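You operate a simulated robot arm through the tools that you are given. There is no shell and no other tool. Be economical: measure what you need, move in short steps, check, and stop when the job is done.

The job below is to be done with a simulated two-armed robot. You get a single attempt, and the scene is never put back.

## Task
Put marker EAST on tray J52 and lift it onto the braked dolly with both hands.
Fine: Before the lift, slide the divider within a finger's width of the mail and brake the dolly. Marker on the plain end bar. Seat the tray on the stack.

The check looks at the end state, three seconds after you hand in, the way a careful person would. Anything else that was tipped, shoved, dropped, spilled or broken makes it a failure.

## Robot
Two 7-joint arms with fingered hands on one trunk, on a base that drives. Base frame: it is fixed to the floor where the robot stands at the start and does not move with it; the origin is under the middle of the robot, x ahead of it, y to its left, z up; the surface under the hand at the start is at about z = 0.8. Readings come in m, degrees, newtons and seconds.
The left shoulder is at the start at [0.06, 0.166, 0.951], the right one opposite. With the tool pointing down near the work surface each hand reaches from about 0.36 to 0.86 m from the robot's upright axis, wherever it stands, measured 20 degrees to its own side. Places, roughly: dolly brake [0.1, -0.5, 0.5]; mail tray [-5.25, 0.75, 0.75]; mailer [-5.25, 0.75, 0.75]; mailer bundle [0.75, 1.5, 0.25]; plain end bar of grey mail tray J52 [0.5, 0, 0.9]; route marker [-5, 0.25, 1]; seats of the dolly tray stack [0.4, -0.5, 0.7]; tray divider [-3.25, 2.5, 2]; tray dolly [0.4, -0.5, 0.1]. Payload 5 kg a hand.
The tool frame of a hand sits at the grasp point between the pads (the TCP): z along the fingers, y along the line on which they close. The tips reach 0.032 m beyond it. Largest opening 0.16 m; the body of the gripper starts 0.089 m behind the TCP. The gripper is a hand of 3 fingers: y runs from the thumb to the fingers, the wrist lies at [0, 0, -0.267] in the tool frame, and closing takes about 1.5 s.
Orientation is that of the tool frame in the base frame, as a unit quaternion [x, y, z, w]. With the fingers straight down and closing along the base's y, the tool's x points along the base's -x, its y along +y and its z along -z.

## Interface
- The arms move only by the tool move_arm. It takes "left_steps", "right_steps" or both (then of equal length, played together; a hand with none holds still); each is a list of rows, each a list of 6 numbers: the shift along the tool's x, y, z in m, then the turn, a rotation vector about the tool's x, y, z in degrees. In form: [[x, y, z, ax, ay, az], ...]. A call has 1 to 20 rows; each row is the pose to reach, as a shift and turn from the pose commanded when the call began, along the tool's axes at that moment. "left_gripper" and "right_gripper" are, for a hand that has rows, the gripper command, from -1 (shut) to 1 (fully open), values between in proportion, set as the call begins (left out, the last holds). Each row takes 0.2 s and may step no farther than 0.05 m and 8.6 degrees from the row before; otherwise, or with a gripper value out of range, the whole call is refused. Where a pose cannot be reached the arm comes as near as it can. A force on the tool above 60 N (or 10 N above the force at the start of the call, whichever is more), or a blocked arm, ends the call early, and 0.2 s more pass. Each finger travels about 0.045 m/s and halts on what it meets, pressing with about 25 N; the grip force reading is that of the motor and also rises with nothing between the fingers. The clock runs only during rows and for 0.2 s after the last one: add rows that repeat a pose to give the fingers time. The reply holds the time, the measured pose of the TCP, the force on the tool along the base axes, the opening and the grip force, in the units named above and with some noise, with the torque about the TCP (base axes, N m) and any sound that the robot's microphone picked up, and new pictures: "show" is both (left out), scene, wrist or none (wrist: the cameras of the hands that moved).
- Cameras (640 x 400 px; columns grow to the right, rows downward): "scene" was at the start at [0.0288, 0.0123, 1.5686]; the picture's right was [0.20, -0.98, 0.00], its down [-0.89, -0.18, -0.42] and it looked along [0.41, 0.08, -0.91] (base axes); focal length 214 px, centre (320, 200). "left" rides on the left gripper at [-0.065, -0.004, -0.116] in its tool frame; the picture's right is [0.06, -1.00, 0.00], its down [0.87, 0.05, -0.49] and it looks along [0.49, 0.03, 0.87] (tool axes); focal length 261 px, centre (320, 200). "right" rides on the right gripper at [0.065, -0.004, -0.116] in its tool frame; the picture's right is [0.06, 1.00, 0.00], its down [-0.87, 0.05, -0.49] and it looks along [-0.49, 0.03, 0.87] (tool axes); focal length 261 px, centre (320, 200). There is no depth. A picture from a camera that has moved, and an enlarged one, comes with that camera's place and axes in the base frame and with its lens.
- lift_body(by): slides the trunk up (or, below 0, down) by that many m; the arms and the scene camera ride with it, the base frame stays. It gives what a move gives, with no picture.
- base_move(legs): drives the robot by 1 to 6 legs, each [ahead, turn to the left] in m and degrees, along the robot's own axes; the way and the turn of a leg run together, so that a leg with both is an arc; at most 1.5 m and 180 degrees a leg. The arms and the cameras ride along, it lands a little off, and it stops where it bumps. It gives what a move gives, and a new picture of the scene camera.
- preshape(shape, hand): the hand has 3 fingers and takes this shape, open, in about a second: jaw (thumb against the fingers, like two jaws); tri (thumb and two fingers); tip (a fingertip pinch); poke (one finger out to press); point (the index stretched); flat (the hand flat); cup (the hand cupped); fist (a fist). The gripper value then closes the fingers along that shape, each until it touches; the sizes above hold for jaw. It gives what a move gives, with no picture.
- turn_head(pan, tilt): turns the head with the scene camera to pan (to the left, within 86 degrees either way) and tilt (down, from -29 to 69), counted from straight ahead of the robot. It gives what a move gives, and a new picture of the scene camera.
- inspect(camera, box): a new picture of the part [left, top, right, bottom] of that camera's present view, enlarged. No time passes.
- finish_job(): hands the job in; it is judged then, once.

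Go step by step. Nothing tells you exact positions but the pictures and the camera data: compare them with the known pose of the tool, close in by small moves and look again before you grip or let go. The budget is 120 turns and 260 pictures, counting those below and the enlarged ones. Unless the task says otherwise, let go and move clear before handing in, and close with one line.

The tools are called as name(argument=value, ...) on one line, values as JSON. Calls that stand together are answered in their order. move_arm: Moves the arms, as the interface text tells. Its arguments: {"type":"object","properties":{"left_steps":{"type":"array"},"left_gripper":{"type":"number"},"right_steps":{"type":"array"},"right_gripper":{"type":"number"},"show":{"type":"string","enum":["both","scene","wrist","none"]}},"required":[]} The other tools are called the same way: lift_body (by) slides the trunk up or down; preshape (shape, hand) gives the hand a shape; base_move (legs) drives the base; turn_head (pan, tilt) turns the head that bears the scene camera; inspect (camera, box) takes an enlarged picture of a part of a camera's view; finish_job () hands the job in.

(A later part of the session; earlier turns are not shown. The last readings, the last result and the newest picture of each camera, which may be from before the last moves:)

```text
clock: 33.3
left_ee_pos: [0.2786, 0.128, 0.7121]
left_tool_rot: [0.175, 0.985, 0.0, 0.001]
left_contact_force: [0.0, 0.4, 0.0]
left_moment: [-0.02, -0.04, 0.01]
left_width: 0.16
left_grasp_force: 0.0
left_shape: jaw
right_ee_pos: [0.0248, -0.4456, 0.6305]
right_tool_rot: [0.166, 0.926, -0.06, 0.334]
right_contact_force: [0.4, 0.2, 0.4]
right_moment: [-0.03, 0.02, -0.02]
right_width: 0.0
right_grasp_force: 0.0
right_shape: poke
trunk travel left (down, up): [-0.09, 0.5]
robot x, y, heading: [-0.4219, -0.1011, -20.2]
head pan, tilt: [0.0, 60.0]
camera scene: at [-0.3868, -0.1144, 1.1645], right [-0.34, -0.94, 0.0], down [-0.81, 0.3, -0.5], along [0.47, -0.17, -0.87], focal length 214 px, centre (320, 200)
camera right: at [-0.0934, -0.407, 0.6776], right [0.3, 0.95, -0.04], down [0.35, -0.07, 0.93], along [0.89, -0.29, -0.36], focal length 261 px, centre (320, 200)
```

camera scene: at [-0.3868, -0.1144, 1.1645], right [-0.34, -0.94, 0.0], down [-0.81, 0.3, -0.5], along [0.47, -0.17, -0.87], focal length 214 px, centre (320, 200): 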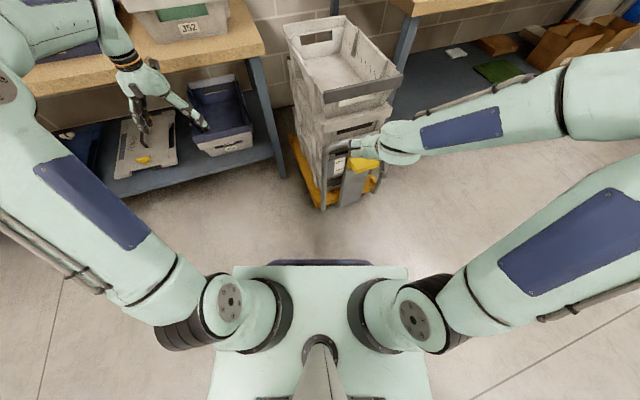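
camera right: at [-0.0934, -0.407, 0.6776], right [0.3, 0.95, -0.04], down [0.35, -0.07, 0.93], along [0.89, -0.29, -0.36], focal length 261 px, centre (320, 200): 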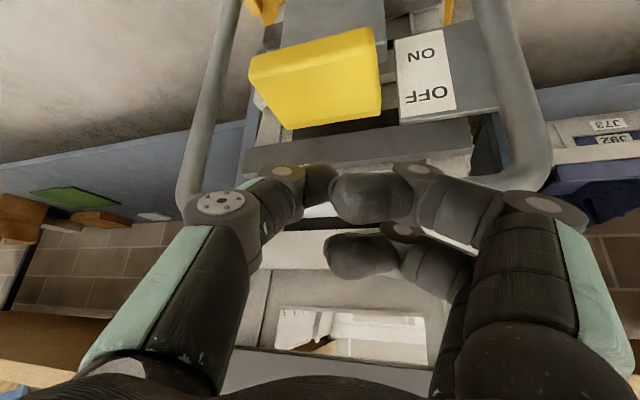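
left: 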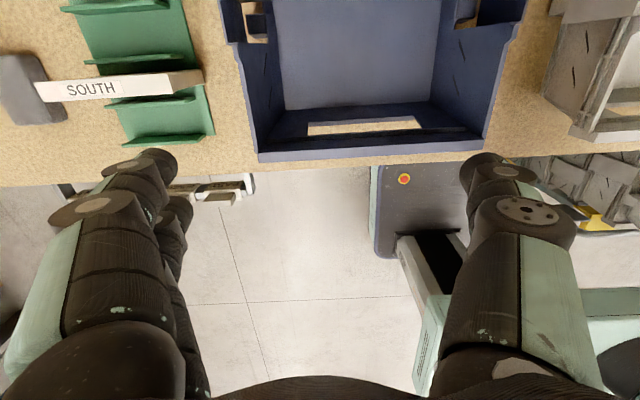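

The closed fingertips sit at the TCP; the lever top spans x 0.02–0.075, y -0.50 to -0.415 at about z 0.54. I'll come straight down on its middle.

move_arm(right_steps=[[-0.01, -0.008, 0.0086, 0, 0, 0], [0.016, -0.008, 0.039, 0, 0, 0], [0.035, -0.008, 0.062, 0, 0, 0], [0.041, -0.008, 0.07, 0, 0, 0]])

```text
clock: 34.3
left_ee_pos: [0.2792, 0.1282, 0.7127]
left_tool_rot: [0.175, 0.985, 0.0, 0.0]
left_contact_force: [0.1, -0.5, 0.3]
left_moment: [0.01, -0.02, 0.01]
left_width: 0.1597
left_grasp_force: 0.2
left_shape: jaw
right_ee_pos: [0.0332, -0.4581, 0.5502]
right_tool_rot: [0.165, 0.925, -0.06, 0.336]
right_contact_force: [0.4, -0.5, -0.3]
right_moment: [0.01, 0.0, -0.01]
right_width: 0.0
right_grasp_force: 0.0
right_shape: poke
trunk travel left (down, up): [-0.09, 0.5]
robot x, y, heading: [-0.421, -0.1016, -20.1]
head pan, tilt: [0.0, 60.0]
camera scene: at [-0.3867, -0.1144, 1.1646], right [-0.34, -0.94, 0.0], down [-0.81, 0.3, -0.5], along [0.47, -0.17, -0.87], focal length 214 px, centre (320, 200)
camera right: at [-0.0838, -0.419, 0.5971], right [0.3, 0.95, -0.04], down [0.35, -0.07, 0.93], along [0.89, -0.29, -0.36], focal length 261 px, centre (320, 200)
```

scene: 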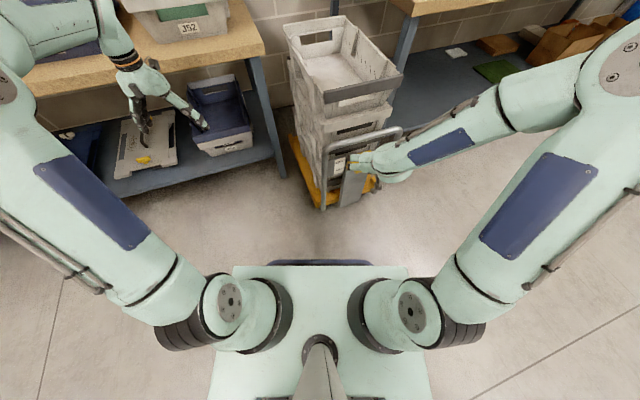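
right: 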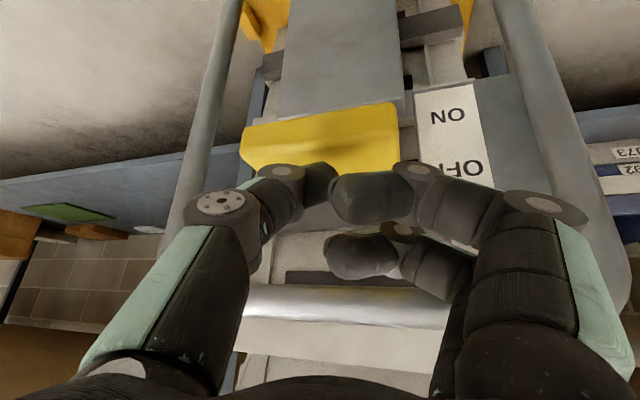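

No contact yet; I'll continue downward in small steps.

move_arm(right_steps=[[0.013, 0, 0.015, 0, 0, 0], [0.02, 0, 0.023, 0, 0, 0], [0.026, 0, 0.031, 0, 0, 0], [0.032, 0, 0.038, 0, 0, 0]])

```text
clock: 35.3
left_ee_pos: [0.2791, 0.128, 0.7135]
left_tool_rot: [0.175, 0.985, 0.0, 0.0]
left_contact_force: [0.1, -0.5, 0.5]
left_moment: [0.02, 0.0, 0.02]
left_width: 0.1601
left_grasp_force: 0.1
left_shape: jaw
right_ee_pos: [0.0344, -0.4591, 0.4989]
right_tool_rot: [0.166, 0.926, -0.06, 0.335]
right_contact_force: [-0.5, 0.4, 0.1]
right_moment: [0.01, 0.0, 0.03]
right_width: 0.0
right_grasp_force: 0.1
right_shape: poke
trunk travel left (down, up): [-0.09, 0.5]
robot x, y, heading: [-0.4193, -0.1006, -20.1]
head pan, tilt: [0.0, 60.0]
camera scene: at [-0.3868, -0.1144, 1.1645], right [-0.34, -0.94, 0.0], down [-0.81, 0.3, -0.5], along [0.47, -0.17, -0.87], focal length 214 px, centre (320, 200)
camera right: at [-0.0845, -0.4189, 0.5472], right [0.3, 0.95, -0.04], down [0.35, -0.07, 0.93], along [0.89, -0.29, -0.35], focal length 261 px, centre (320, 200)
```

scene: 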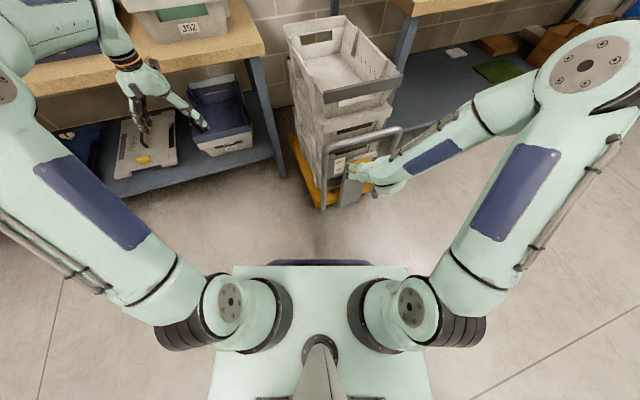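
right: 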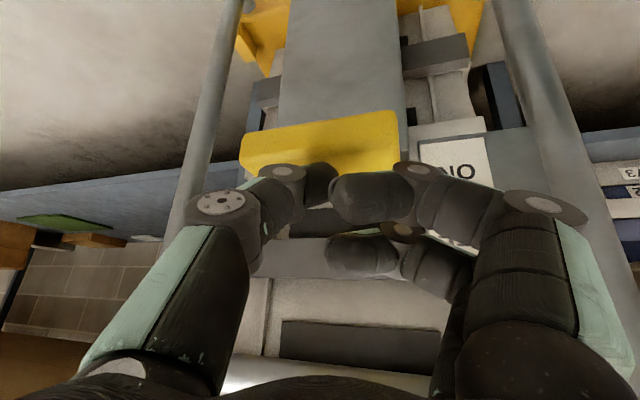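

The yellow lever is travelling down with the fingers. I'll keep pressing until it stops.

move_arm(right_steps=[[0.006, 0, 0.008, 0, 0, 0], [0.013, 0, 0.015, 0, 0, 0], [0.02, 0, 0.023, 0, 0, 0], [0.026, 0, 0.031, 0, 0, 0]])

```text
clock: 35.9
left_ee_pos: [0.2779, 0.1271, 0.7134]
left_tool_rot: [0.176, 0.984, -0.001, -0.001]
left_contact_force: [0.7, -0.7, -0.8]
left_moment: [-0.05, 0.0, -0.04]
left_width: 0.1599
left_grasp_force: 0.2
left_shape: jaw
right_ee_pos: [0.04, -0.4633, 0.4937]
right_tool_rot: [0.169, 0.92, -0.065, 0.347]
right_contact_force: [-4.1, 0.9, 31.0]
right_moment: [0.16, -0.42, 0.03]
right_width: 0.0
right_grasp_force: 0.1
right_shape: poke
trunk travel left (down, up): [-0.09, 0.5]
robot x, y, heading: [-0.4191, -0.1034, -20.3]
head pan, tilt: [0.0, 60.0]
stopped in row 2 (right hand): the force on the tool passed its limit at 70 N (the readings are from after the stop); the commanded pose is now the measured one
camera scene: at [-0.3882, -0.1133, 1.1647], right [-0.35, -0.94, 0.0], down [-0.81, 0.3, -0.5], along [0.47, -0.17, -0.87], focal length 214 px, centre (320, 200)
camera right: at [-0.0796, -0.4219, 0.5367], right [0.31, 0.95, -0.04], down [0.33, -0.06, 0.94], along [0.89, -0.31, -0.33], focal length 261 px, centre (320, 200)
```

scene: 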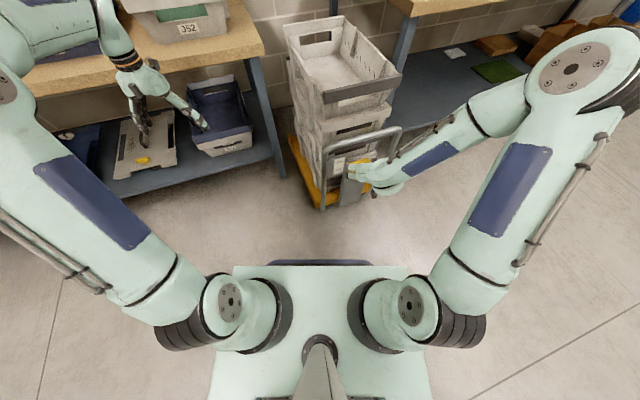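
right: 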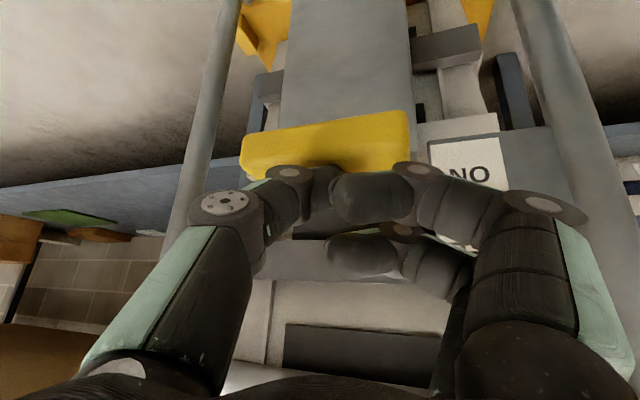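

It met a hard stop. I'll retreat straight up and check where the lever stands.

move_arm(right_steps=[[-0.025, 0, -0.031, 0, 0, 0], [-0.055, 0, -0.065, 0, 0, 0], [-0.08, 0, -0.1, 0, 0, 0], [-0.07, 0, -0.14, 0, 0, 0]], show="wrist")

inspect(camera="scene", box=[280, 90, 420, 220])

```text
clock: 36.9
left_ee_pos: [0.28, 0.1252, 0.713]
left_tool_rot: [0.176, 0.984, 0.0, 0.0]
left_contact_force: [0.9, 0.6, -0.9]
left_moment: [-0.01, 0.0, 0.01]
left_width: 0.1599
left_grasp_force: 0.1
left_shape: jaw
right_ee_pos: [0.0008, -0.4509, 0.6408]
right_tool_rot: [0.169, 0.922, -0.064, 0.343]
right_contact_force: [-0.2, -0.6, 0.2]
right_moment: [0.03, -0.01, -0.03]
right_width: 0.0
right_grasp_force: 0.1
right_shape: poke
trunk travel left (down, up): [-0.09, 0.5]
robot x, y, heading: [-0.4175, -0.0983, -20.1]
head pan, tilt: [0.0, 60.0]
camera right: at [-0.1165, -0.4089, 0.6857], right [0.31, 0.95, -0.04], down [0.33, -0.07, 0.94], along [0.89, -0.31, -0.34], focal length 261 px, centre (320, 200)
```

right: 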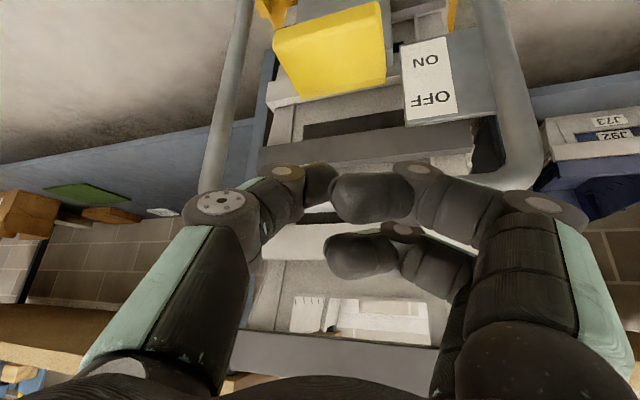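

```text
3.08 times, centred on (350, 155) of scene
camera zoom: at [-0.3866, -0.1147, 1.1645], right [-0.35, -0.94, 0.0], down [-0.81, 0.3, -0.5], along [0.47, -0.17, -0.87], focal length 660 px, centre (228, 338)
```

zoom: 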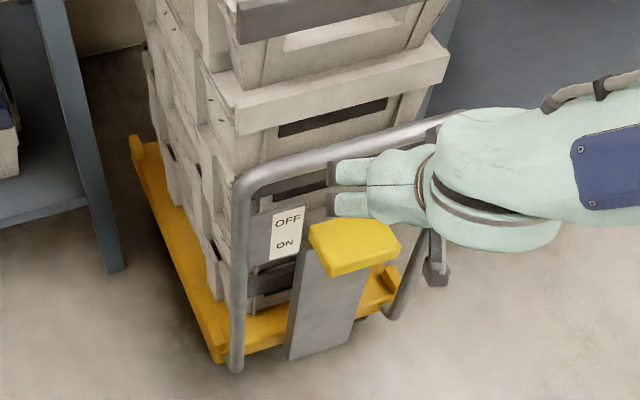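

The lever now sits level with ON and stays there, so the brake is set. I'll raise the trunk, restore the right hand, and drive toward the markers.

lift_body(by=0.41)

preshape(shape="jaw", hand="right")

move_arm(right_steps=[[0, 0.03, -0.02, 0, 8, 0], [0, 0.06, -0.04, 0, 16, 0], [0, 0.09, -0.06, 0, 24, 0], [0, 0.12, -0.07, 0, 32, 0], [0, 0.14, -0.08, 0, 40, 0]], show="none")

base_move(legs=[[0, 63], [0.44, 0], [0, -23]])

```text
refused: 0.41 is not a number from -0.4 to 0.4
```

```text
clock: 37.8
left_ee_pos: [0.2788, 0.1266, 0.7126]
left_tool_rot: [0.177, 0.984, -0.001, 0.001]
left_contact_force: [0.3, -0.3, 1.1]
left_moment: [-0.03, 0.02, -0.01]
left_width: 0.1599
left_grasp_force: 0.1
left_shape: jaw
right_ee_pos: [0.0023, -0.4506, 0.6407]
right_tool_rot: [0.17, 0.922, -0.064, 0.342]
right_contact_force: [0.8, -0.4, -0.7]
right_moment: [0.02, 0.0, 0.04]
right_width: 0.16
right_grasp_force: 0.0
right_shape: jaw
trunk travel left (down, up): [-0.09, 0.5]
robot x, y, heading: [-0.4223, -0.1043, -20.5]
head pan, tilt: [0.0, 60.0]
```

```text
clock: 39.0
left_ee_pos: [0.2786, 0.1262, 0.7135]
left_tool_rot: [0.176, 0.984, -0.001, 0.0]
left_contact_force: [-0.2, 0.1, 0.3]
left_moment: [0.0, -0.04, -0.04]
left_width: 0.1602
left_grasp_force: 0.1
left_shape: jaw
right_ee_pos: [0.0027, -0.3001, 0.7021]
right_tool_rot: [0.182, 0.983, -0.002, 0.005]
right_contact_force: [-0.1, 0.6, 0.1]
right_moment: [-0.04, 0.02, 0.02]
right_width: 0.16
right_grasp_force: 0.0
right_shape: jaw
trunk travel left (down, up): [-0.09, 0.5]
robot x, y, heading: [-0.423, -0.104, -20.3]
head pan, tilt: [0.0, 60.0]
```

```text
clock: 45.7
left_ee_pos: [0.2876, 0.8177, 0.713]
left_tool_rot: [-0.172, 0.985, 0.0, 0.0]
left_contact_force: [-0.4, 0.6, 0.0]
left_moment: [0.0, 0.02, 0.0]
left_width: 0.1601
left_grasp_force: 0.2
left_shape: jaw
right_ee_pos: [0.3514, 0.3139, 0.7007]
right_tool_rot: [-0.166, 0.986, 0.0, 0.007]
right_contact_force: [0.1, 0.3, 0.7]
right_moment: [0.01, -0.01, 0.02]
right_width: 0.1597
right_grasp_force: 0.2
right_shape: jaw
trunk travel left (down, up): [-0.09, 0.5]
robot x, y, heading: [-0.1017, 0.1922, 19.6]
head pan, tilt: [0.0, 60.0]
camera scene: at [-0.0677, 0.2051, 1.1645], right [0.34, -0.94, 0.0], down [-0.82, -0.29, -0.5], along [0.47, 0.17, -0.87], focal length 214 px, centre (320, 200)
```

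scene: 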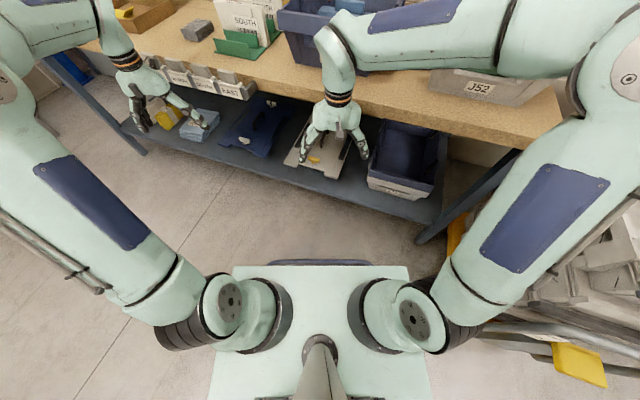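

The trunk lift was refused, so the drive happened with low arms; nothing seems touched. I'll raise the trunk now and check the dolly and bench.

lift_body(by=0.4)

turn_head(pan=-60, tilt=58)

turn_head(pan=20, tilt=55)

```text
clock: 49.6
left_ee_pos: [0.2871, 0.8173, 1.1129]
left_tool_rot: [-0.172, 0.985, 0.0, 0.0]
left_contact_force: [0.4, 0.2, -0.1]
left_moment: [-0.02, 0.01, -0.02]
left_width: 0.1603
left_grasp_force: 0.0
left_shape: jaw
right_ee_pos: [0.3503, 0.3141, 1.1011]
right_tool_rot: [-0.166, 0.986, 0.0, 0.007]
right_contact_force: [-0.6, -0.5, 0.0]
right_moment: [0.04, 0.01, -0.04]
right_width: 0.16
right_grasp_force: 0.0
right_shape: jaw
trunk travel left (down, up): [-0.49, 0.1]
robot x, y, heading: [-0.0998, 0.1955, 19.6]
head pan, tilt: [0.0, 60.0]
```

```text
clock: 50.9
left_ee_pos: [0.2878, 0.8175, 1.1126]
left_tool_rot: [-0.172, 0.985, 0.0, 0.0]
left_contact_force: [0.2, 0.2, -0.5]
left_moment: [0.0, -0.02, -0.01]
left_width: 0.1597
left_grasp_force: 0.0
left_shape: jaw
right_ee_pos: [0.3517, 0.313, 1.1017]
right_tool_rot: [-0.166, 0.986, 0.0, 0.006]
right_contact_force: [0.5, 0.6, 0.6]
right_moment: [0.02, -0.01, -0.02]
right_width: 0.16
right_grasp_force: 0.0
right_shape: jaw
trunk travel left (down, up): [-0.49, 0.1]
robot x, y, heading: [-0.103, 0.1927, 19.6]
head pan, tilt: [-60.0, 58.0]
camera scene: at [-0.0779, 0.1383, 1.5669], right [-0.65, -0.76, 0.0], down [-0.65, 0.55, -0.53], along [0.4, -0.34, -0.85], focal length 214 px, centre (320, 200)
```

scene: 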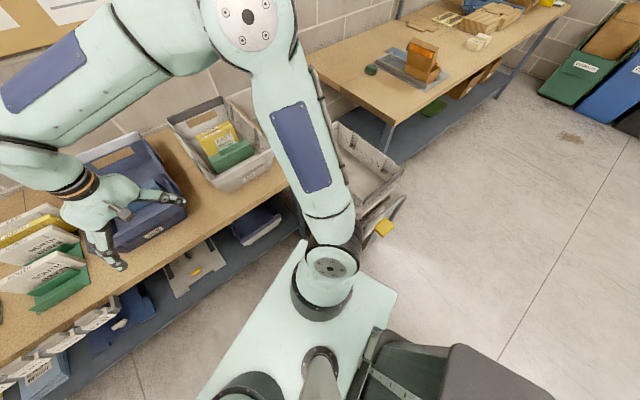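

```text
clock: 52.4
left_ee_pos: [0.2878, 0.8186, 1.1143]
left_tool_rot: [-0.172, 0.985, 0.0, -0.001]
left_contact_force: [-0.2, -0.2, 0.4]
left_moment: [0.01, 0.02, -0.01]
left_width: 0.1601
left_grasp_force: 0.0
left_shape: jaw
right_ee_pos: [0.3511, 0.3138, 1.1029]
right_tool_rot: [-0.166, 0.986, 0.001, 0.007]
right_contact_force: [0.1, -0.2, 0.4]
right_moment: [0.01, 0.0, 0.02]
right_width: 0.16
right_grasp_force: 0.1
right_shape: jaw
trunk travel left (down, up): [-0.49, 0.1]
robot x, y, heading: [-0.0982, 0.1932, 19.8]
head pan, tilt: [20.0, 55.0]
camera scene: at [-0.075, 0.2288, 1.5706], right [0.64, -0.77, 0.0], down [-0.63, -0.52, -0.57], along [0.44, 0.37, -0.82], focal length 214 px, centre (320, 200)
```

scene: 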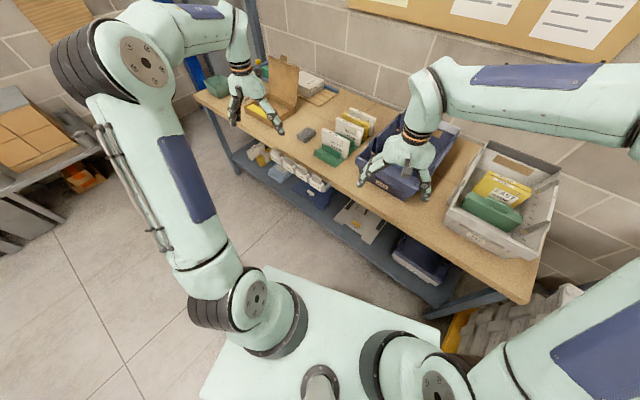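

Everything looks in place. I'll move the left hand above the EAST marker, aligned with the bench, and look.

move_arm(left_steps=[[-0.01, -0.045, 0, 0, 0, 5], [-0.02, -0.09, 0, 0, 0, 10], [-0.04, -0.13, 0.0, 0, 0, 15], [-0.06, -0.17, 0.04, 0, 0, 19.6], [-0.08, -0.197, 0.08, 0, 0, 19.6], [-0.08, -0.197, 0.1, 0, 0, 19.6]])

```text
refused: row 4 steps farther than a row can; nothing moved
```

move_arm(left_steps=[[-0.01, -0.045, 0, 0, 0, 5], [-0.02, -0.09, 0, 0, 0, 10], [-0.04, -0.13, 0.0, 0, 0, 15], [-0.06, -0.165, 0.02, 0, 0, 19.6], [-0.08, -0.197, 0.05, 0, 0, 19.6], [-0.08, -0.197, 0.1, 0, 0, 19.6]])

```text
clock: 53.8
left_ee_pos: [0.4306, 0.6597, 1.0124]
left_tool_rot: [-0.002, 1.0, 0.001, 0.0]
left_contact_force: [-0.3, -0.3, 0.1]
left_moment: [-0.05, 0.0, 0.04]
left_width: 0.1597
left_grasp_force: 0.0
left_shape: jaw
right_ee_pos: [0.3507, 0.3145, 1.1011]
right_tool_rot: [-0.166, 0.986, 0.0, 0.007]
right_contact_force: [0.8, 0.0, -0.1]
right_moment: [-0.01, -0.01, 0.02]
right_width: 0.1598
right_grasp_force: 0.1
right_shape: jaw
trunk travel left (down, up): [-0.49, 0.1]
robot x, y, heading: [-0.1029, 0.1952, 19.6]
head pan, tilt: [20.0, 55.0]
camera scene: at [-0.0748, 0.2296, 1.5706], right [0.64, -0.77, 0.0], down [-0.63, -0.52, -0.57], along [0.44, 0.37, -0.82], focal length 214 px, centre (320, 200)
camera left: at [0.4958, 0.6569, 1.128], right [-0.06, -1.0, 0.0], down [-0.87, 0.05, 0.49], along [-0.49, 0.03, -0.87], focal length 261 px, centre (320, 200)
```

scene: 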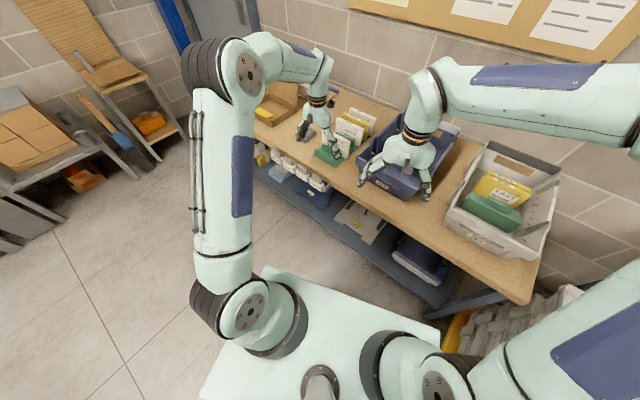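
left: 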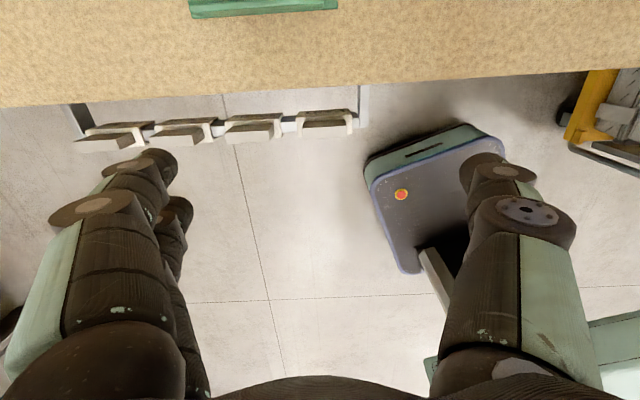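

inspect(camera="left", box=[220, 70, 400, 180])

inspect(camera="scene", box=[240, 135, 350, 210])

```text
3.56 times, centred on (310, 125) of left
camera zoom: at [0.4958, 0.6569, 1.128], right [-0.06, -1.0, 0.0], down [-0.87, 0.05, 0.49], along [-0.49, 0.03, -0.87], focal length 927 px, centre (356, 467)
```

zoom: 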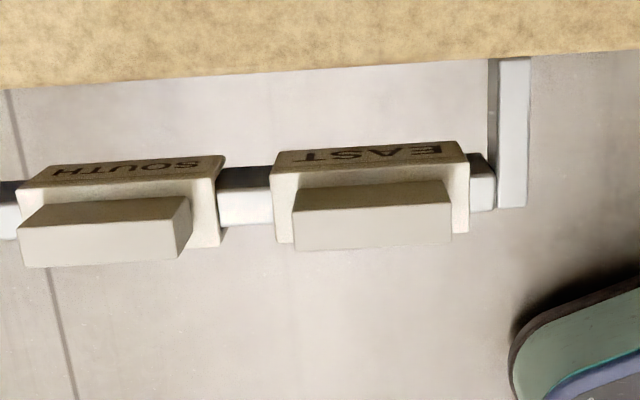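

```text
5.33 times, centred on (295, 172) of scene
camera zoom: at [-0.0748, 0.2296, 1.5706], right [0.64, -0.77, 0.0], down [-0.63, -0.52, -0.57], along [0.44, 0.37, -0.82], focal length 1144 px, centre (453, 347)
```

zoom: 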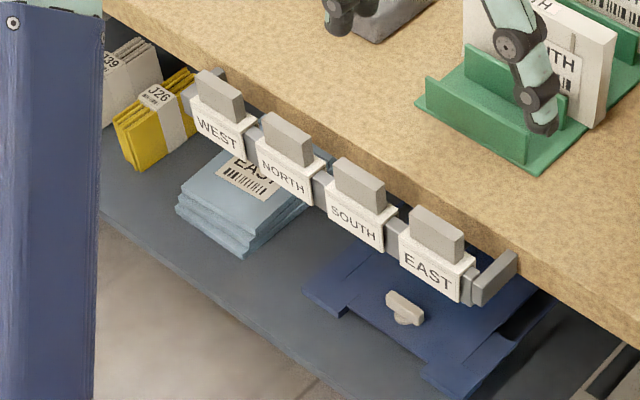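

The EAST marker is a saddle on the rail with a grey tab on top, centred near (0.413, 0.657, 0.82), about 5 cm wide in y and thin in x. I'll turn the left hand 90° so it closes along x, and narrow the opening.

move_arm(left_steps=[[0.002, 0, 0, 0, 0, -8.2], [0.004, 0, 0, 0, 0, -16.4], [0.006, 0, 0, 0, 0, -24.6], [0.008, 0, 0, 0, 0, -32.8], [0.01, 0, 0, 0, 0, -41], [0.012, 0, 0, 0, 0, -49.2], [0.014, 0, 0, 0, 0, -57.4], [0.016, 0, 0, 0, 0, -65.6], [0.018, 0, 0, 0, 0, -73.8], [0.018, -0.003, 0, 0, 0, -82], [0.018, -0.003, 0, 0, 0, -90], [0.018, -0.003, 0.04, 0, 0, -90], [0.018, -0.003, 0.08, 0, 0, -90]], left_gripper=-0.35)

inspect(camera="scene", box=[240, 110, 370, 210])

```text
clock: 56.6
left_ee_pos: [0.4116, 0.6579, 0.9334]
left_tool_rot: [0.708, -0.706, 0.0, -0.001]
left_contact_force: [-0.6, 0.8, 0.1]
left_moment: [0.0, -0.01, 0.03]
left_width: 0.0525
left_grasp_force: 0.0
left_shape: jaw
right_ee_pos: [0.3515, 0.3137, 1.1014]
right_tool_rot: [-0.166, 0.986, 0.001, 0.007]
right_contact_force: [0.5, 0.3, 0.4]
right_moment: [0.01, 0.04, -0.02]
right_width: 0.1598
right_grasp_force: 0.1
right_shape: jaw
trunk travel left (down, up): [-0.49, 0.1]
robot x, y, heading: [-0.0993, 0.1908, 19.9]
head pan, tilt: [20.0, 55.0]
camera scene: at [-0.0745, 0.229, 1.5706], right [0.64, -0.77, 0.0], down [-0.63, -0.52, -0.57], along [0.44, 0.37, -0.82], focal length 214 px, centre (320, 200)
camera left: at [0.4159, 0.7234, 1.0486], right [1.0, -0.06, 0.0], down [-0.05, -0.87, 0.49], along [-0.03, -0.49, -0.87], focal length 261 px, centre (320, 200)
```

scene: 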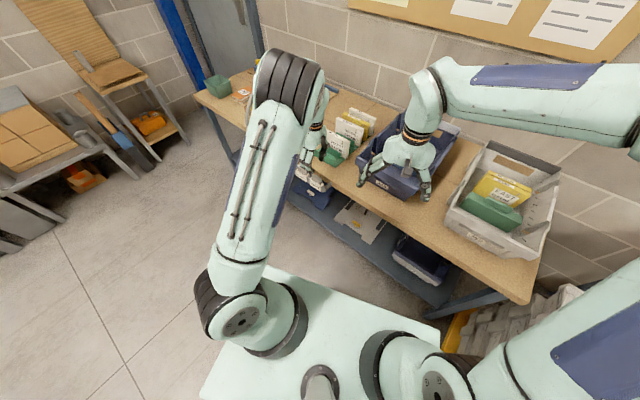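
left: 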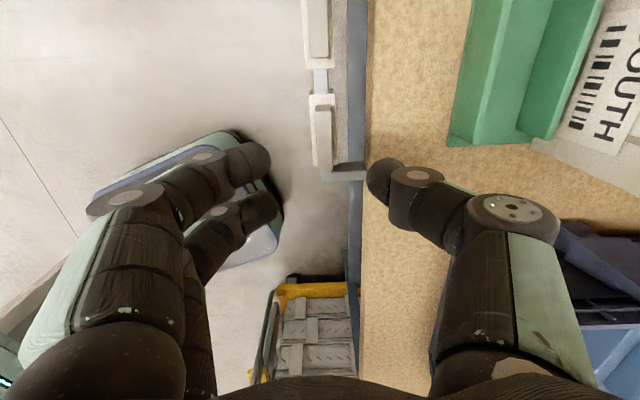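

```text
4.00 times, centred on (305, 160) of scene
camera zoom: at [-0.0745, 0.229, 1.5706], right [0.64, -0.77, 0.0], down [-0.63, -0.52, -0.57], along [0.44, 0.37, -0.82], focal length 858 px, centre (380, 360)
```

zoom: 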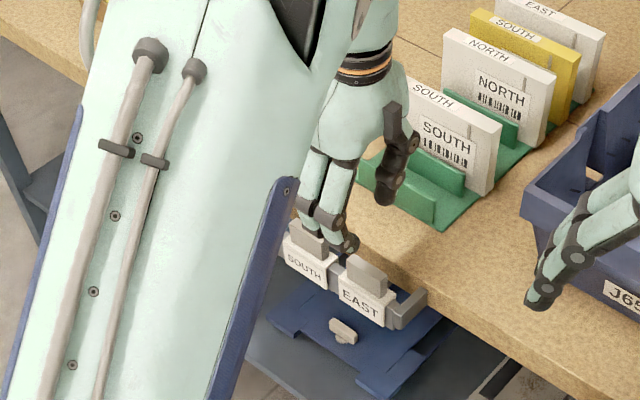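

The tab centre reads x 0.4146, y 0.661. I'll descend partway and check.

move_arm(left_steps=[[-0.003, -0.003, 0.03, 0, 0, 0], [-0.003, -0.003, 0.06, 0, 0, 0], [-0.003, -0.003, 0.08, 0, 0, 0]], show="wrist")

inspect(camera="scene", box=[270, 130, 360, 210])

```text
clock: 57.4
left_ee_pos: [0.4134, 0.6606, 0.853]
left_tool_rot: [0.708, -0.706, 0.001, 0.0]
left_contact_force: [-0.2, 1.2, 0.3]
left_moment: [-0.01, 0.01, -0.03]
left_width: 0.0525
left_grasp_force: 0.1
left_shape: jaw
right_ee_pos: [0.3513, 0.3122, 1.1021]
right_tool_rot: [-0.166, 0.986, 0.001, 0.007]
right_contact_force: [0.0, 0.1, -0.1]
right_moment: [-0.01, -0.04, 0.03]
right_width: 0.1599
right_grasp_force: 0.0
right_shape: jaw
trunk travel left (down, up): [-0.49, 0.1]
robot x, y, heading: [-0.1042, 0.191, 19.6]
head pan, tilt: [20.0, 55.0]
camera left: at [0.4184, 0.726, 0.9681], right [1.0, -0.06, 0.0], down [-0.05, -0.87, 0.49], along [-0.03, -0.49, -0.87], focal length 261 px, centre (320, 200)
```

left: 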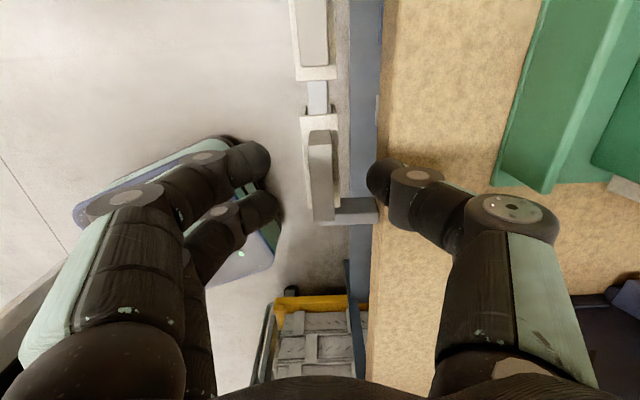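

```text
5.00 times, centred on (315, 170) of scene
camera zoom: at [-0.0747, 0.229, 1.5706], right [0.64, -0.77, 0.0], down [-0.63, -0.52, -0.57], along [0.44, 0.37, -0.82], focal length 1072 px, centre (345, 350)
```

zoom: 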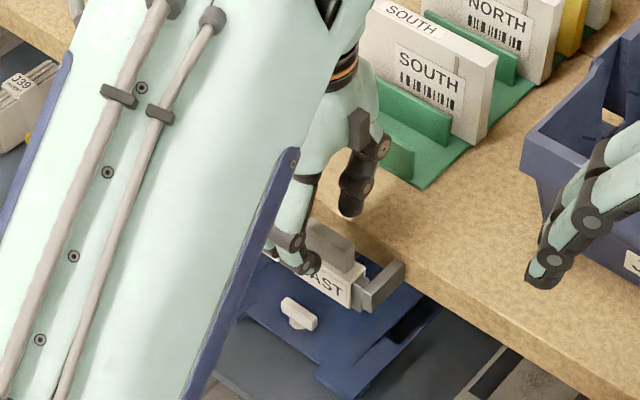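

The tab is centred between the fingers. I'll descend 2.5 cm more and close.

move_arm(left_steps=[[0, 0, 0.015, 0, 0, 0], [0, 0, 0.025, 0, 0, 0]], show="wrist")

move_arm(left_steps=[[0, 0, 0, 0, 0, 0], [0, 0, 0, 0, 0, 0], [0, 0, 0, 0, 0, 0], [0, 0, 0, 0, 0, 0], [0, 0, 0, 0, 0, 0]], left_gripper=-1)

```text
clock: 58.0
left_ee_pos: [0.4132, 0.6585, 0.8284]
left_tool_rot: [0.708, -0.706, 0.0, 0.0]
left_contact_force: [-0.1, -1.4, 1.3]
left_moment: [-0.03, -0.04, -0.01]
left_width: 0.0517
left_grasp_force: 0.1
left_shape: jaw
right_ee_pos: [0.3511, 0.3123, 1.1024]
right_tool_rot: [-0.166, 0.986, 0.0, 0.008]
right_contact_force: [0.4, 0.0, -0.4]
right_moment: [0.02, 0.02, 0.0]
right_width: 0.1599
right_grasp_force: 0.1
right_shape: jaw
trunk travel left (down, up): [-0.49, 0.1]
robot x, y, heading: [-0.0998, 0.1938, 19.6]
head pan, tilt: [20.0, 55.0]
camera left: at [0.4188, 0.7251, 0.9431], right [1.0, -0.06, 0.0], down [-0.05, -0.87, 0.49], along [-0.03, -0.49, -0.87], focal length 261 px, centre (320, 200)
```

left: 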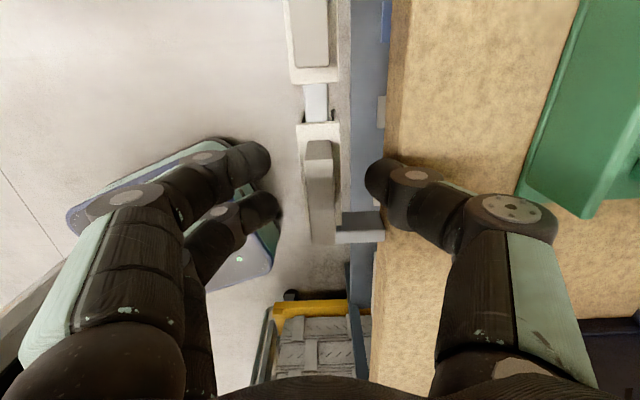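

```text
clock: 59.2
left_ee_pos: [0.411, 0.6602, 0.8289]
left_tool_rot: [0.709, -0.705, 0.0, 0.001]
left_contact_force: [-21.8, -0.9, 12.6]
left_moment: [-0.01, 0.84, 0.0]
left_width: 0.0097
left_grasp_force: 25.0
left_shape: jaw
right_ee_pos: [0.3495, 0.3122, 1.1033]
right_tool_rot: [-0.166, 0.986, 0.0, 0.007]
right_contact_force: [-0.7, 0.4, 0.5]
right_moment: [-0.01, 0.0, 0.0]
right_width: 0.1598
right_grasp_force: 0.0
right_shape: jaw
trunk travel left (down, up): [-0.49, 0.1]
robot x, y, heading: [-0.1045, 0.1953, 19.8]
head pan, tilt: [20.0, 55.0]
camera scene: at [-0.0778, 0.228, 1.5708], right [0.64, -0.77, 0.0], down [-0.63, -0.52, -0.57], along [0.44, 0.37, -0.82], focal length 214 px, centre (320, 200)
camera left: at [0.416, 0.7257, 0.9443], right [1.0, -0.06, 0.0], down [-0.05, -0.87, 0.49], along [-0.03, -0.49, -0.87], focal length 261 px, centre (320, 200)
```

scene: 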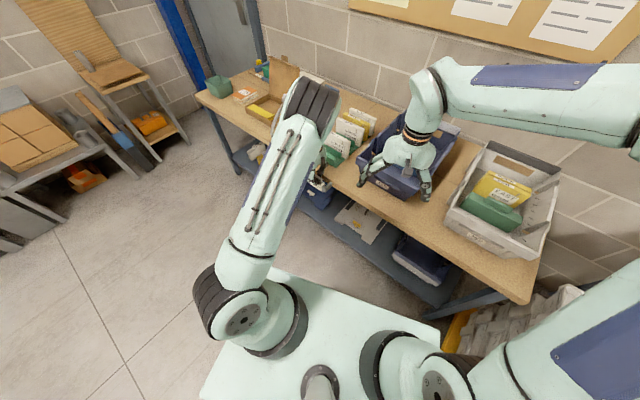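
left: 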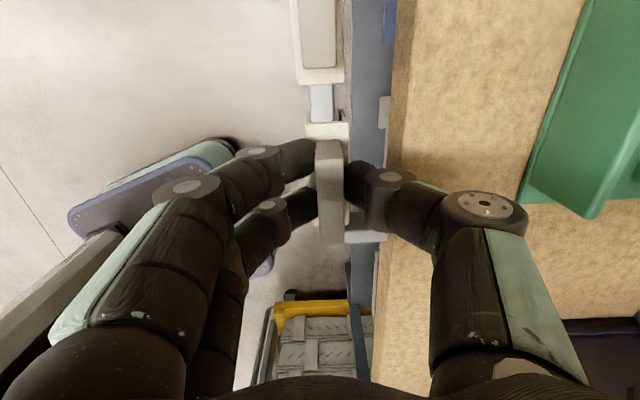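

The tab is held. I'll ease off the side force and lift the marker straight off the rail.

move_arm(left_steps=[[0, 0.002, -0.002, 0, 0, 0], [0, 0.002, -0.01, 0, 0, 0], [0, 0.002, -0.03, 0, 0, 0], [0, 0.002, -0.06, 0, 0, 0], [0, 0.002, -0.1, 0, 0, 0]])

inspect(camera="scene", box=[260, 100, 370, 210])

```text
clock: 60.4
left_ee_pos: [0.4114, 0.659, 0.9285]
left_tool_rot: [0.709, -0.705, 0.0, 0.0]
left_contact_force: [0.6, -0.1, 0.5]
left_moment: [0.01, -0.02, 0.03]
left_width: 0.0085
left_grasp_force: 25.3
left_shape: jaw
right_ee_pos: [0.3505, 0.3151, 1.1017]
right_tool_rot: [-0.167, 0.986, 0.001, 0.008]
right_contact_force: [0.4, -0.7, -0.1]
right_moment: [0.03, 0.02, 0.01]
right_width: 0.1597
right_grasp_force: 0.1
right_shape: jaw
trunk travel left (down, up): [-0.49, 0.1]
robot x, y, heading: [-0.1047, 0.1877, 19.8]
head pan, tilt: [20.0, 55.0]
camera scene: at [-0.0754, 0.2285, 1.5706], right [0.64, -0.77, 0.0], down [-0.63, -0.52, -0.57], along [0.44, 0.37, -0.82], focal length 214 px, centre (320, 200)
camera left: at [0.416, 0.726, 1.0444], right [1.0, -0.06, 0.0], down [-0.05, -0.87, 0.49], along [-0.03, -0.49, -0.87], focal length 261 px, centre (320, 200)
```

scene: 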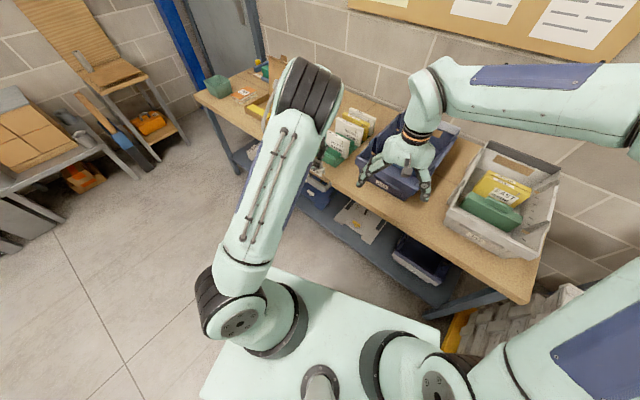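
left: 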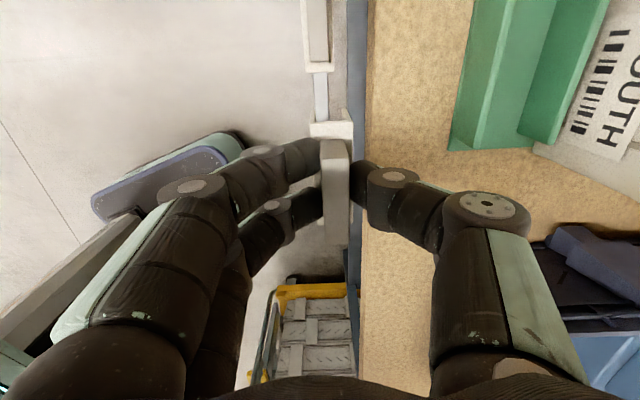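

```text
3.64 times, centred on (315, 155) of scene
camera zoom: at [-0.0754, 0.2285, 1.5706], right [0.64, -0.77, 0.0], down [-0.63, -0.52, -0.57], along [0.44, 0.37, -0.82], focal length 780 px, centre (338, 364)
```

zoom: 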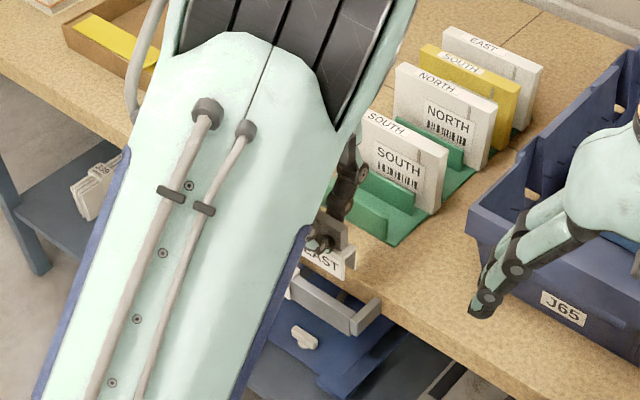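

The EAST marker is free of the rail. I'll raise it and turn the robot toward tray J52.

move_arm(left_steps=[[0, 0, -0.05, 0, 0, 0], [0, 0, -0.1, 0, 0, 0], [0, 0, -0.15, 0, 0, 0], [0, 0, -0.17, 0, 0, 0]], show="none")

base_move(legs=[[0, -40]])

turn_head(pan=10, tilt=50)

```text
clock: 61.4
left_ee_pos: [0.4109, 0.6582, 1.0992]
left_tool_rot: [0.708, -0.706, 0.0, 0.0]
left_contact_force: [-0.5, 0.2, 0.1]
left_moment: [0.02, 0.01, -0.01]
left_width: 0.0084
left_grasp_force: 24.5
left_shape: jaw
right_ee_pos: [0.3507, 0.3128, 1.1021]
right_tool_rot: [-0.166, 0.986, 0.0, 0.007]
right_contact_force: [-0.2, -0.1, -0.4]
right_moment: [0.03, 0.0, 0.02]
right_width: 0.1599
right_grasp_force: 0.0
right_shape: jaw
trunk travel left (down, up): [-0.49, 0.1]
robot x, y, heading: [-0.1018, 0.1938, 19.9]
head pan, tilt: [20.0, 55.0]
```

```text
clock: 63.7
left_ee_pos: [0.592, 0.2246, 1.0982]
left_tool_rot: [-0.427, 0.904, 0.0, 0.0]
left_contact_force: [-0.2, 0.0, 0.0]
left_moment: [-0.02, -0.01, 0.01]
left_width: 0.0084
left_grasp_force: 25.2
left_shape: jaw
right_ee_pos: [0.3233, -0.0039, 1.1022]
right_tool_rot: [0.179, 0.984, -0.002, 0.006]
right_contact_force: [0.6, 0.4, -0.3]
right_moment: [0.04, -0.02, -0.02]
right_width: 0.16
right_grasp_force: 0.1
right_shape: jaw
trunk travel left (down, up): [-0.49, 0.1]
robot x, y, heading: [-0.1007, 0.1923, -19.7]
head pan, tilt: [20.0, 55.0]
camera scene: at [-0.0584, 0.2025, 1.5706], right [0.0, -1.0, 0.0], down [-0.82, 0.0, -0.57], along [0.57, 0.0, -0.82], focal length 214 px, centre (320, 200)
```

scene: 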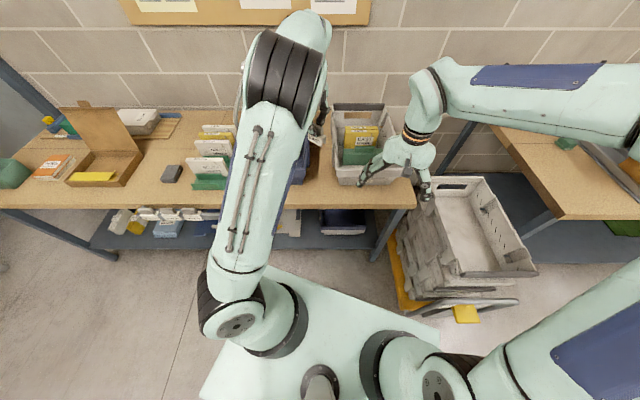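

```text
clock: 64.4
left_ee_pos: [0.5891, 0.2242, 1.0995]
left_tool_rot: [-0.426, 0.905, 0.0, 0.0]
left_contact_force: [0.1, -1.5, -1.3]
left_moment: [0.0, 0.01, 0.05]
left_width: 0.0086
left_grasp_force: 24.8
left_shape: jaw
right_ee_pos: [0.3236, -0.0039, 1.1005]
right_tool_rot: [0.177, 0.984, -0.002, 0.006]
right_contact_force: [0.4, 0.1, 0.5]
right_moment: [0.03, 0.01, 0.02]
right_width: 0.1598
right_grasp_force: 0.0
right_shape: jaw
trunk travel left (down, up): [-0.49, 0.1]
robot x, y, heading: [-0.0998, 0.1889, -19.9]
head pan, tilt: [10.0, 50.0]
camera scene: at [-0.0545, 0.1898, 1.5771], right [-0.17, -0.99, 0.0], down [-0.76, 0.13, -0.64], along [0.63, -0.11, -0.77], focal length 214 px, centre (320, 200)
```

scene: 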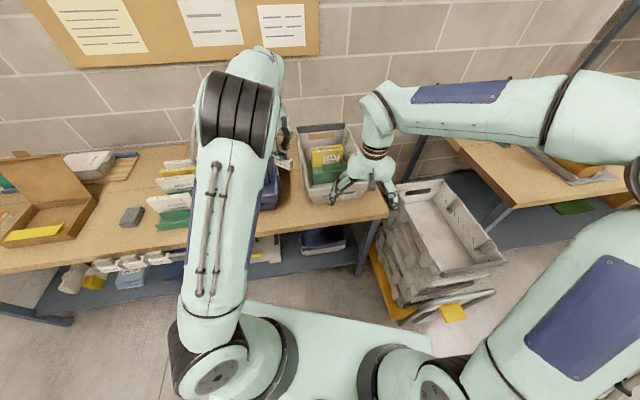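

I'll bring the right hand aside and move the marker over the near (plain) bar of J52, turned square to it.

move_arm(left_steps=[[0, 0, 0, 0, 0, -6.6], [0.036, -0.016, 0, 0, 0, -13.2], [0.072, -0.032, 0, 0, 0, -19.8], [0.108, -0.048, 0, 0, 0, -26.4], [0.143, -0.064, 0, 0, 0, -33], [0.179, -0.08, 0, 0, 0, -39.5], [0.215, -0.096, 0, 0, 0, -39.5]], right_steps=[[0, -0.045, 0, 0, 0, 0], [0, -0.09, 0, 0, 0, 0], [0, -0.13, 0, 0, 0, 0], [0, -0.17, 0, 0, 0, 0], [0, -0.2, 0, 0, 0, 0], [0, -0.22, 0, 0, 0, 0], [0, -0.22, 0, 0, 0, 0]])

inspect(camera="scene", box=[250, 90, 410, 220])

```text
clock: 66.0
left_ee_pos: [0.5276, -0.0035, 1.0985]
left_tool_rot: [0.708, -0.707, 0.0, 0.001]
left_contact_force: [-0.1, -0.1, -0.4]
left_moment: [0.01, -0.04, 0.0]
left_width: 0.0085
left_grasp_force: 25.4
left_shape: jaw
right_ee_pos: [0.2464, -0.2112, 1.1019]
right_tool_rot: [0.179, 0.984, -0.002, 0.007]
right_contact_force: [0.1, -0.8, -0.2]
right_moment: [0.01, 0.03, -0.02]
right_width: 0.1599
right_grasp_force: 0.2
right_shape: jaw
trunk travel left (down, up): [-0.49, 0.1]
robot x, y, heading: [-0.1041, 0.1944, -19.6]
head pan, tilt: [10.0, 50.0]
camera scene: at [-0.0546, 0.1889, 1.5771], right [-0.17, -0.99, 0.0], down [-0.75, 0.13, -0.64], along [0.63, -0.11, -0.77], focal length 214 px, centre (320, 200)
camera right: at [0.1818, -0.1895, 1.2167], right [0.29, 0.96, 0.0], down [0.83, -0.25, 0.5], along [0.48, -0.15, -0.86], focal length 261 px, centre (320, 200)
camera left: at [0.5332, 0.0624, 1.2139], right [1.0, -0.06, 0.0], down [-0.05, -0.87, 0.49], along [-0.03, -0.49, -0.87], focal length 261 px, centre (320, 200)
```

scene: 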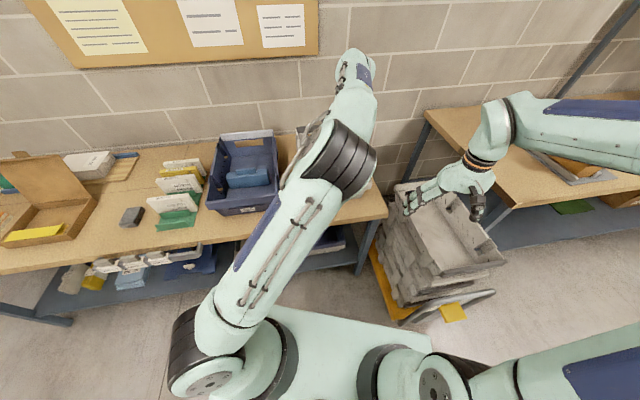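
right: 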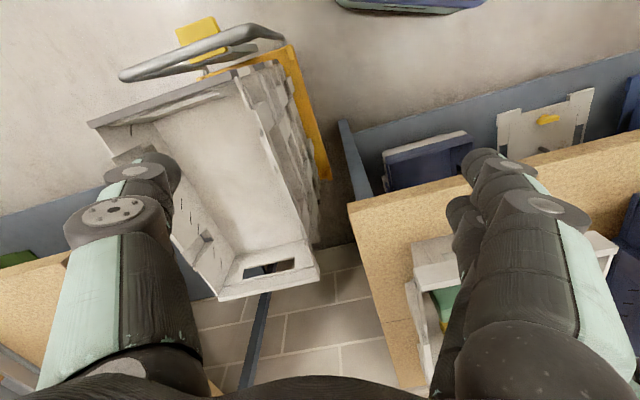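
left: 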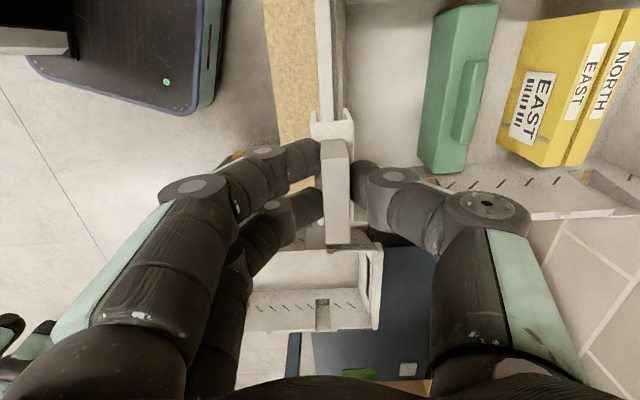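

```text
3.08 times, centred on (330, 155) of scene
camera zoom: at [-0.0546, 0.1889, 1.5771], right [-0.17, -0.99, 0.0], down [-0.75, 0.13, -0.64], along [0.63, -0.11, -0.77], focal length 660 px, centre (289, 338)
```

zoom: 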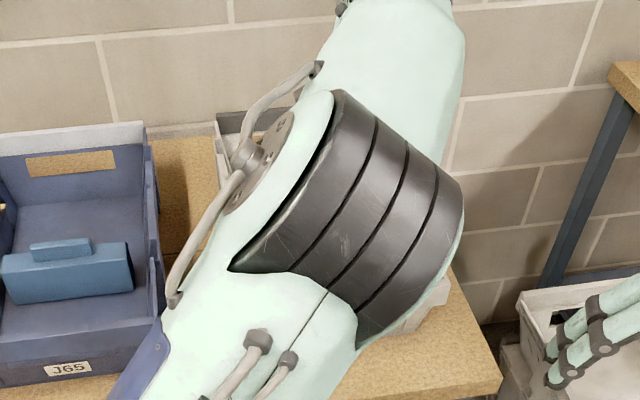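

inspect(camera="left", box=[240, 0, 420, 160])

inspect(camera="left", box=[230, 120, 420, 350])

```text
2.50 times, centred on (330, 80) of left
camera zoom: at [0.5332, 0.0624, 1.2139], right [1.0, -0.06, 0.0], down [-0.05, -0.87, 0.49], along [-0.03, -0.49, -0.87], focal length 652 px, centre (295, 500)
```

zoom: 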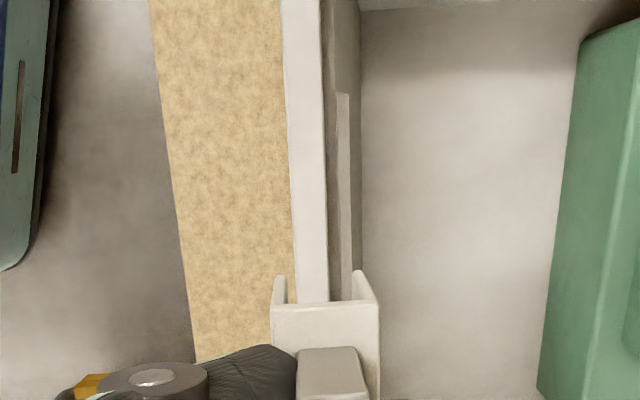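

```text
1.74 times, centred on (325, 235) of left
camera zoom: at [0.5332, 0.0624, 1.2139], right [1.0, -0.06, 0.0], down [-0.05, -0.87, 0.49], along [-0.03, -0.49, -0.87], focal length 453 px, centre (311, 139)
```

zoom: 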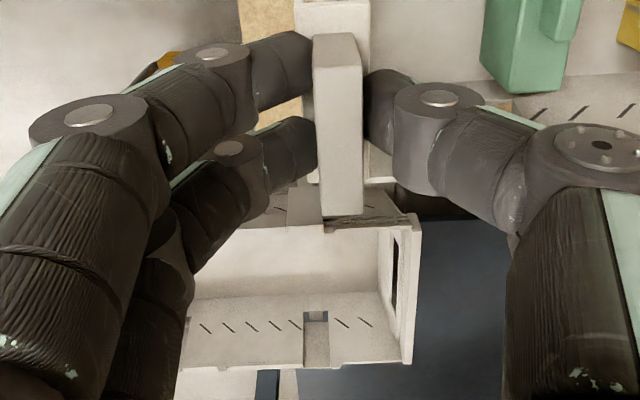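

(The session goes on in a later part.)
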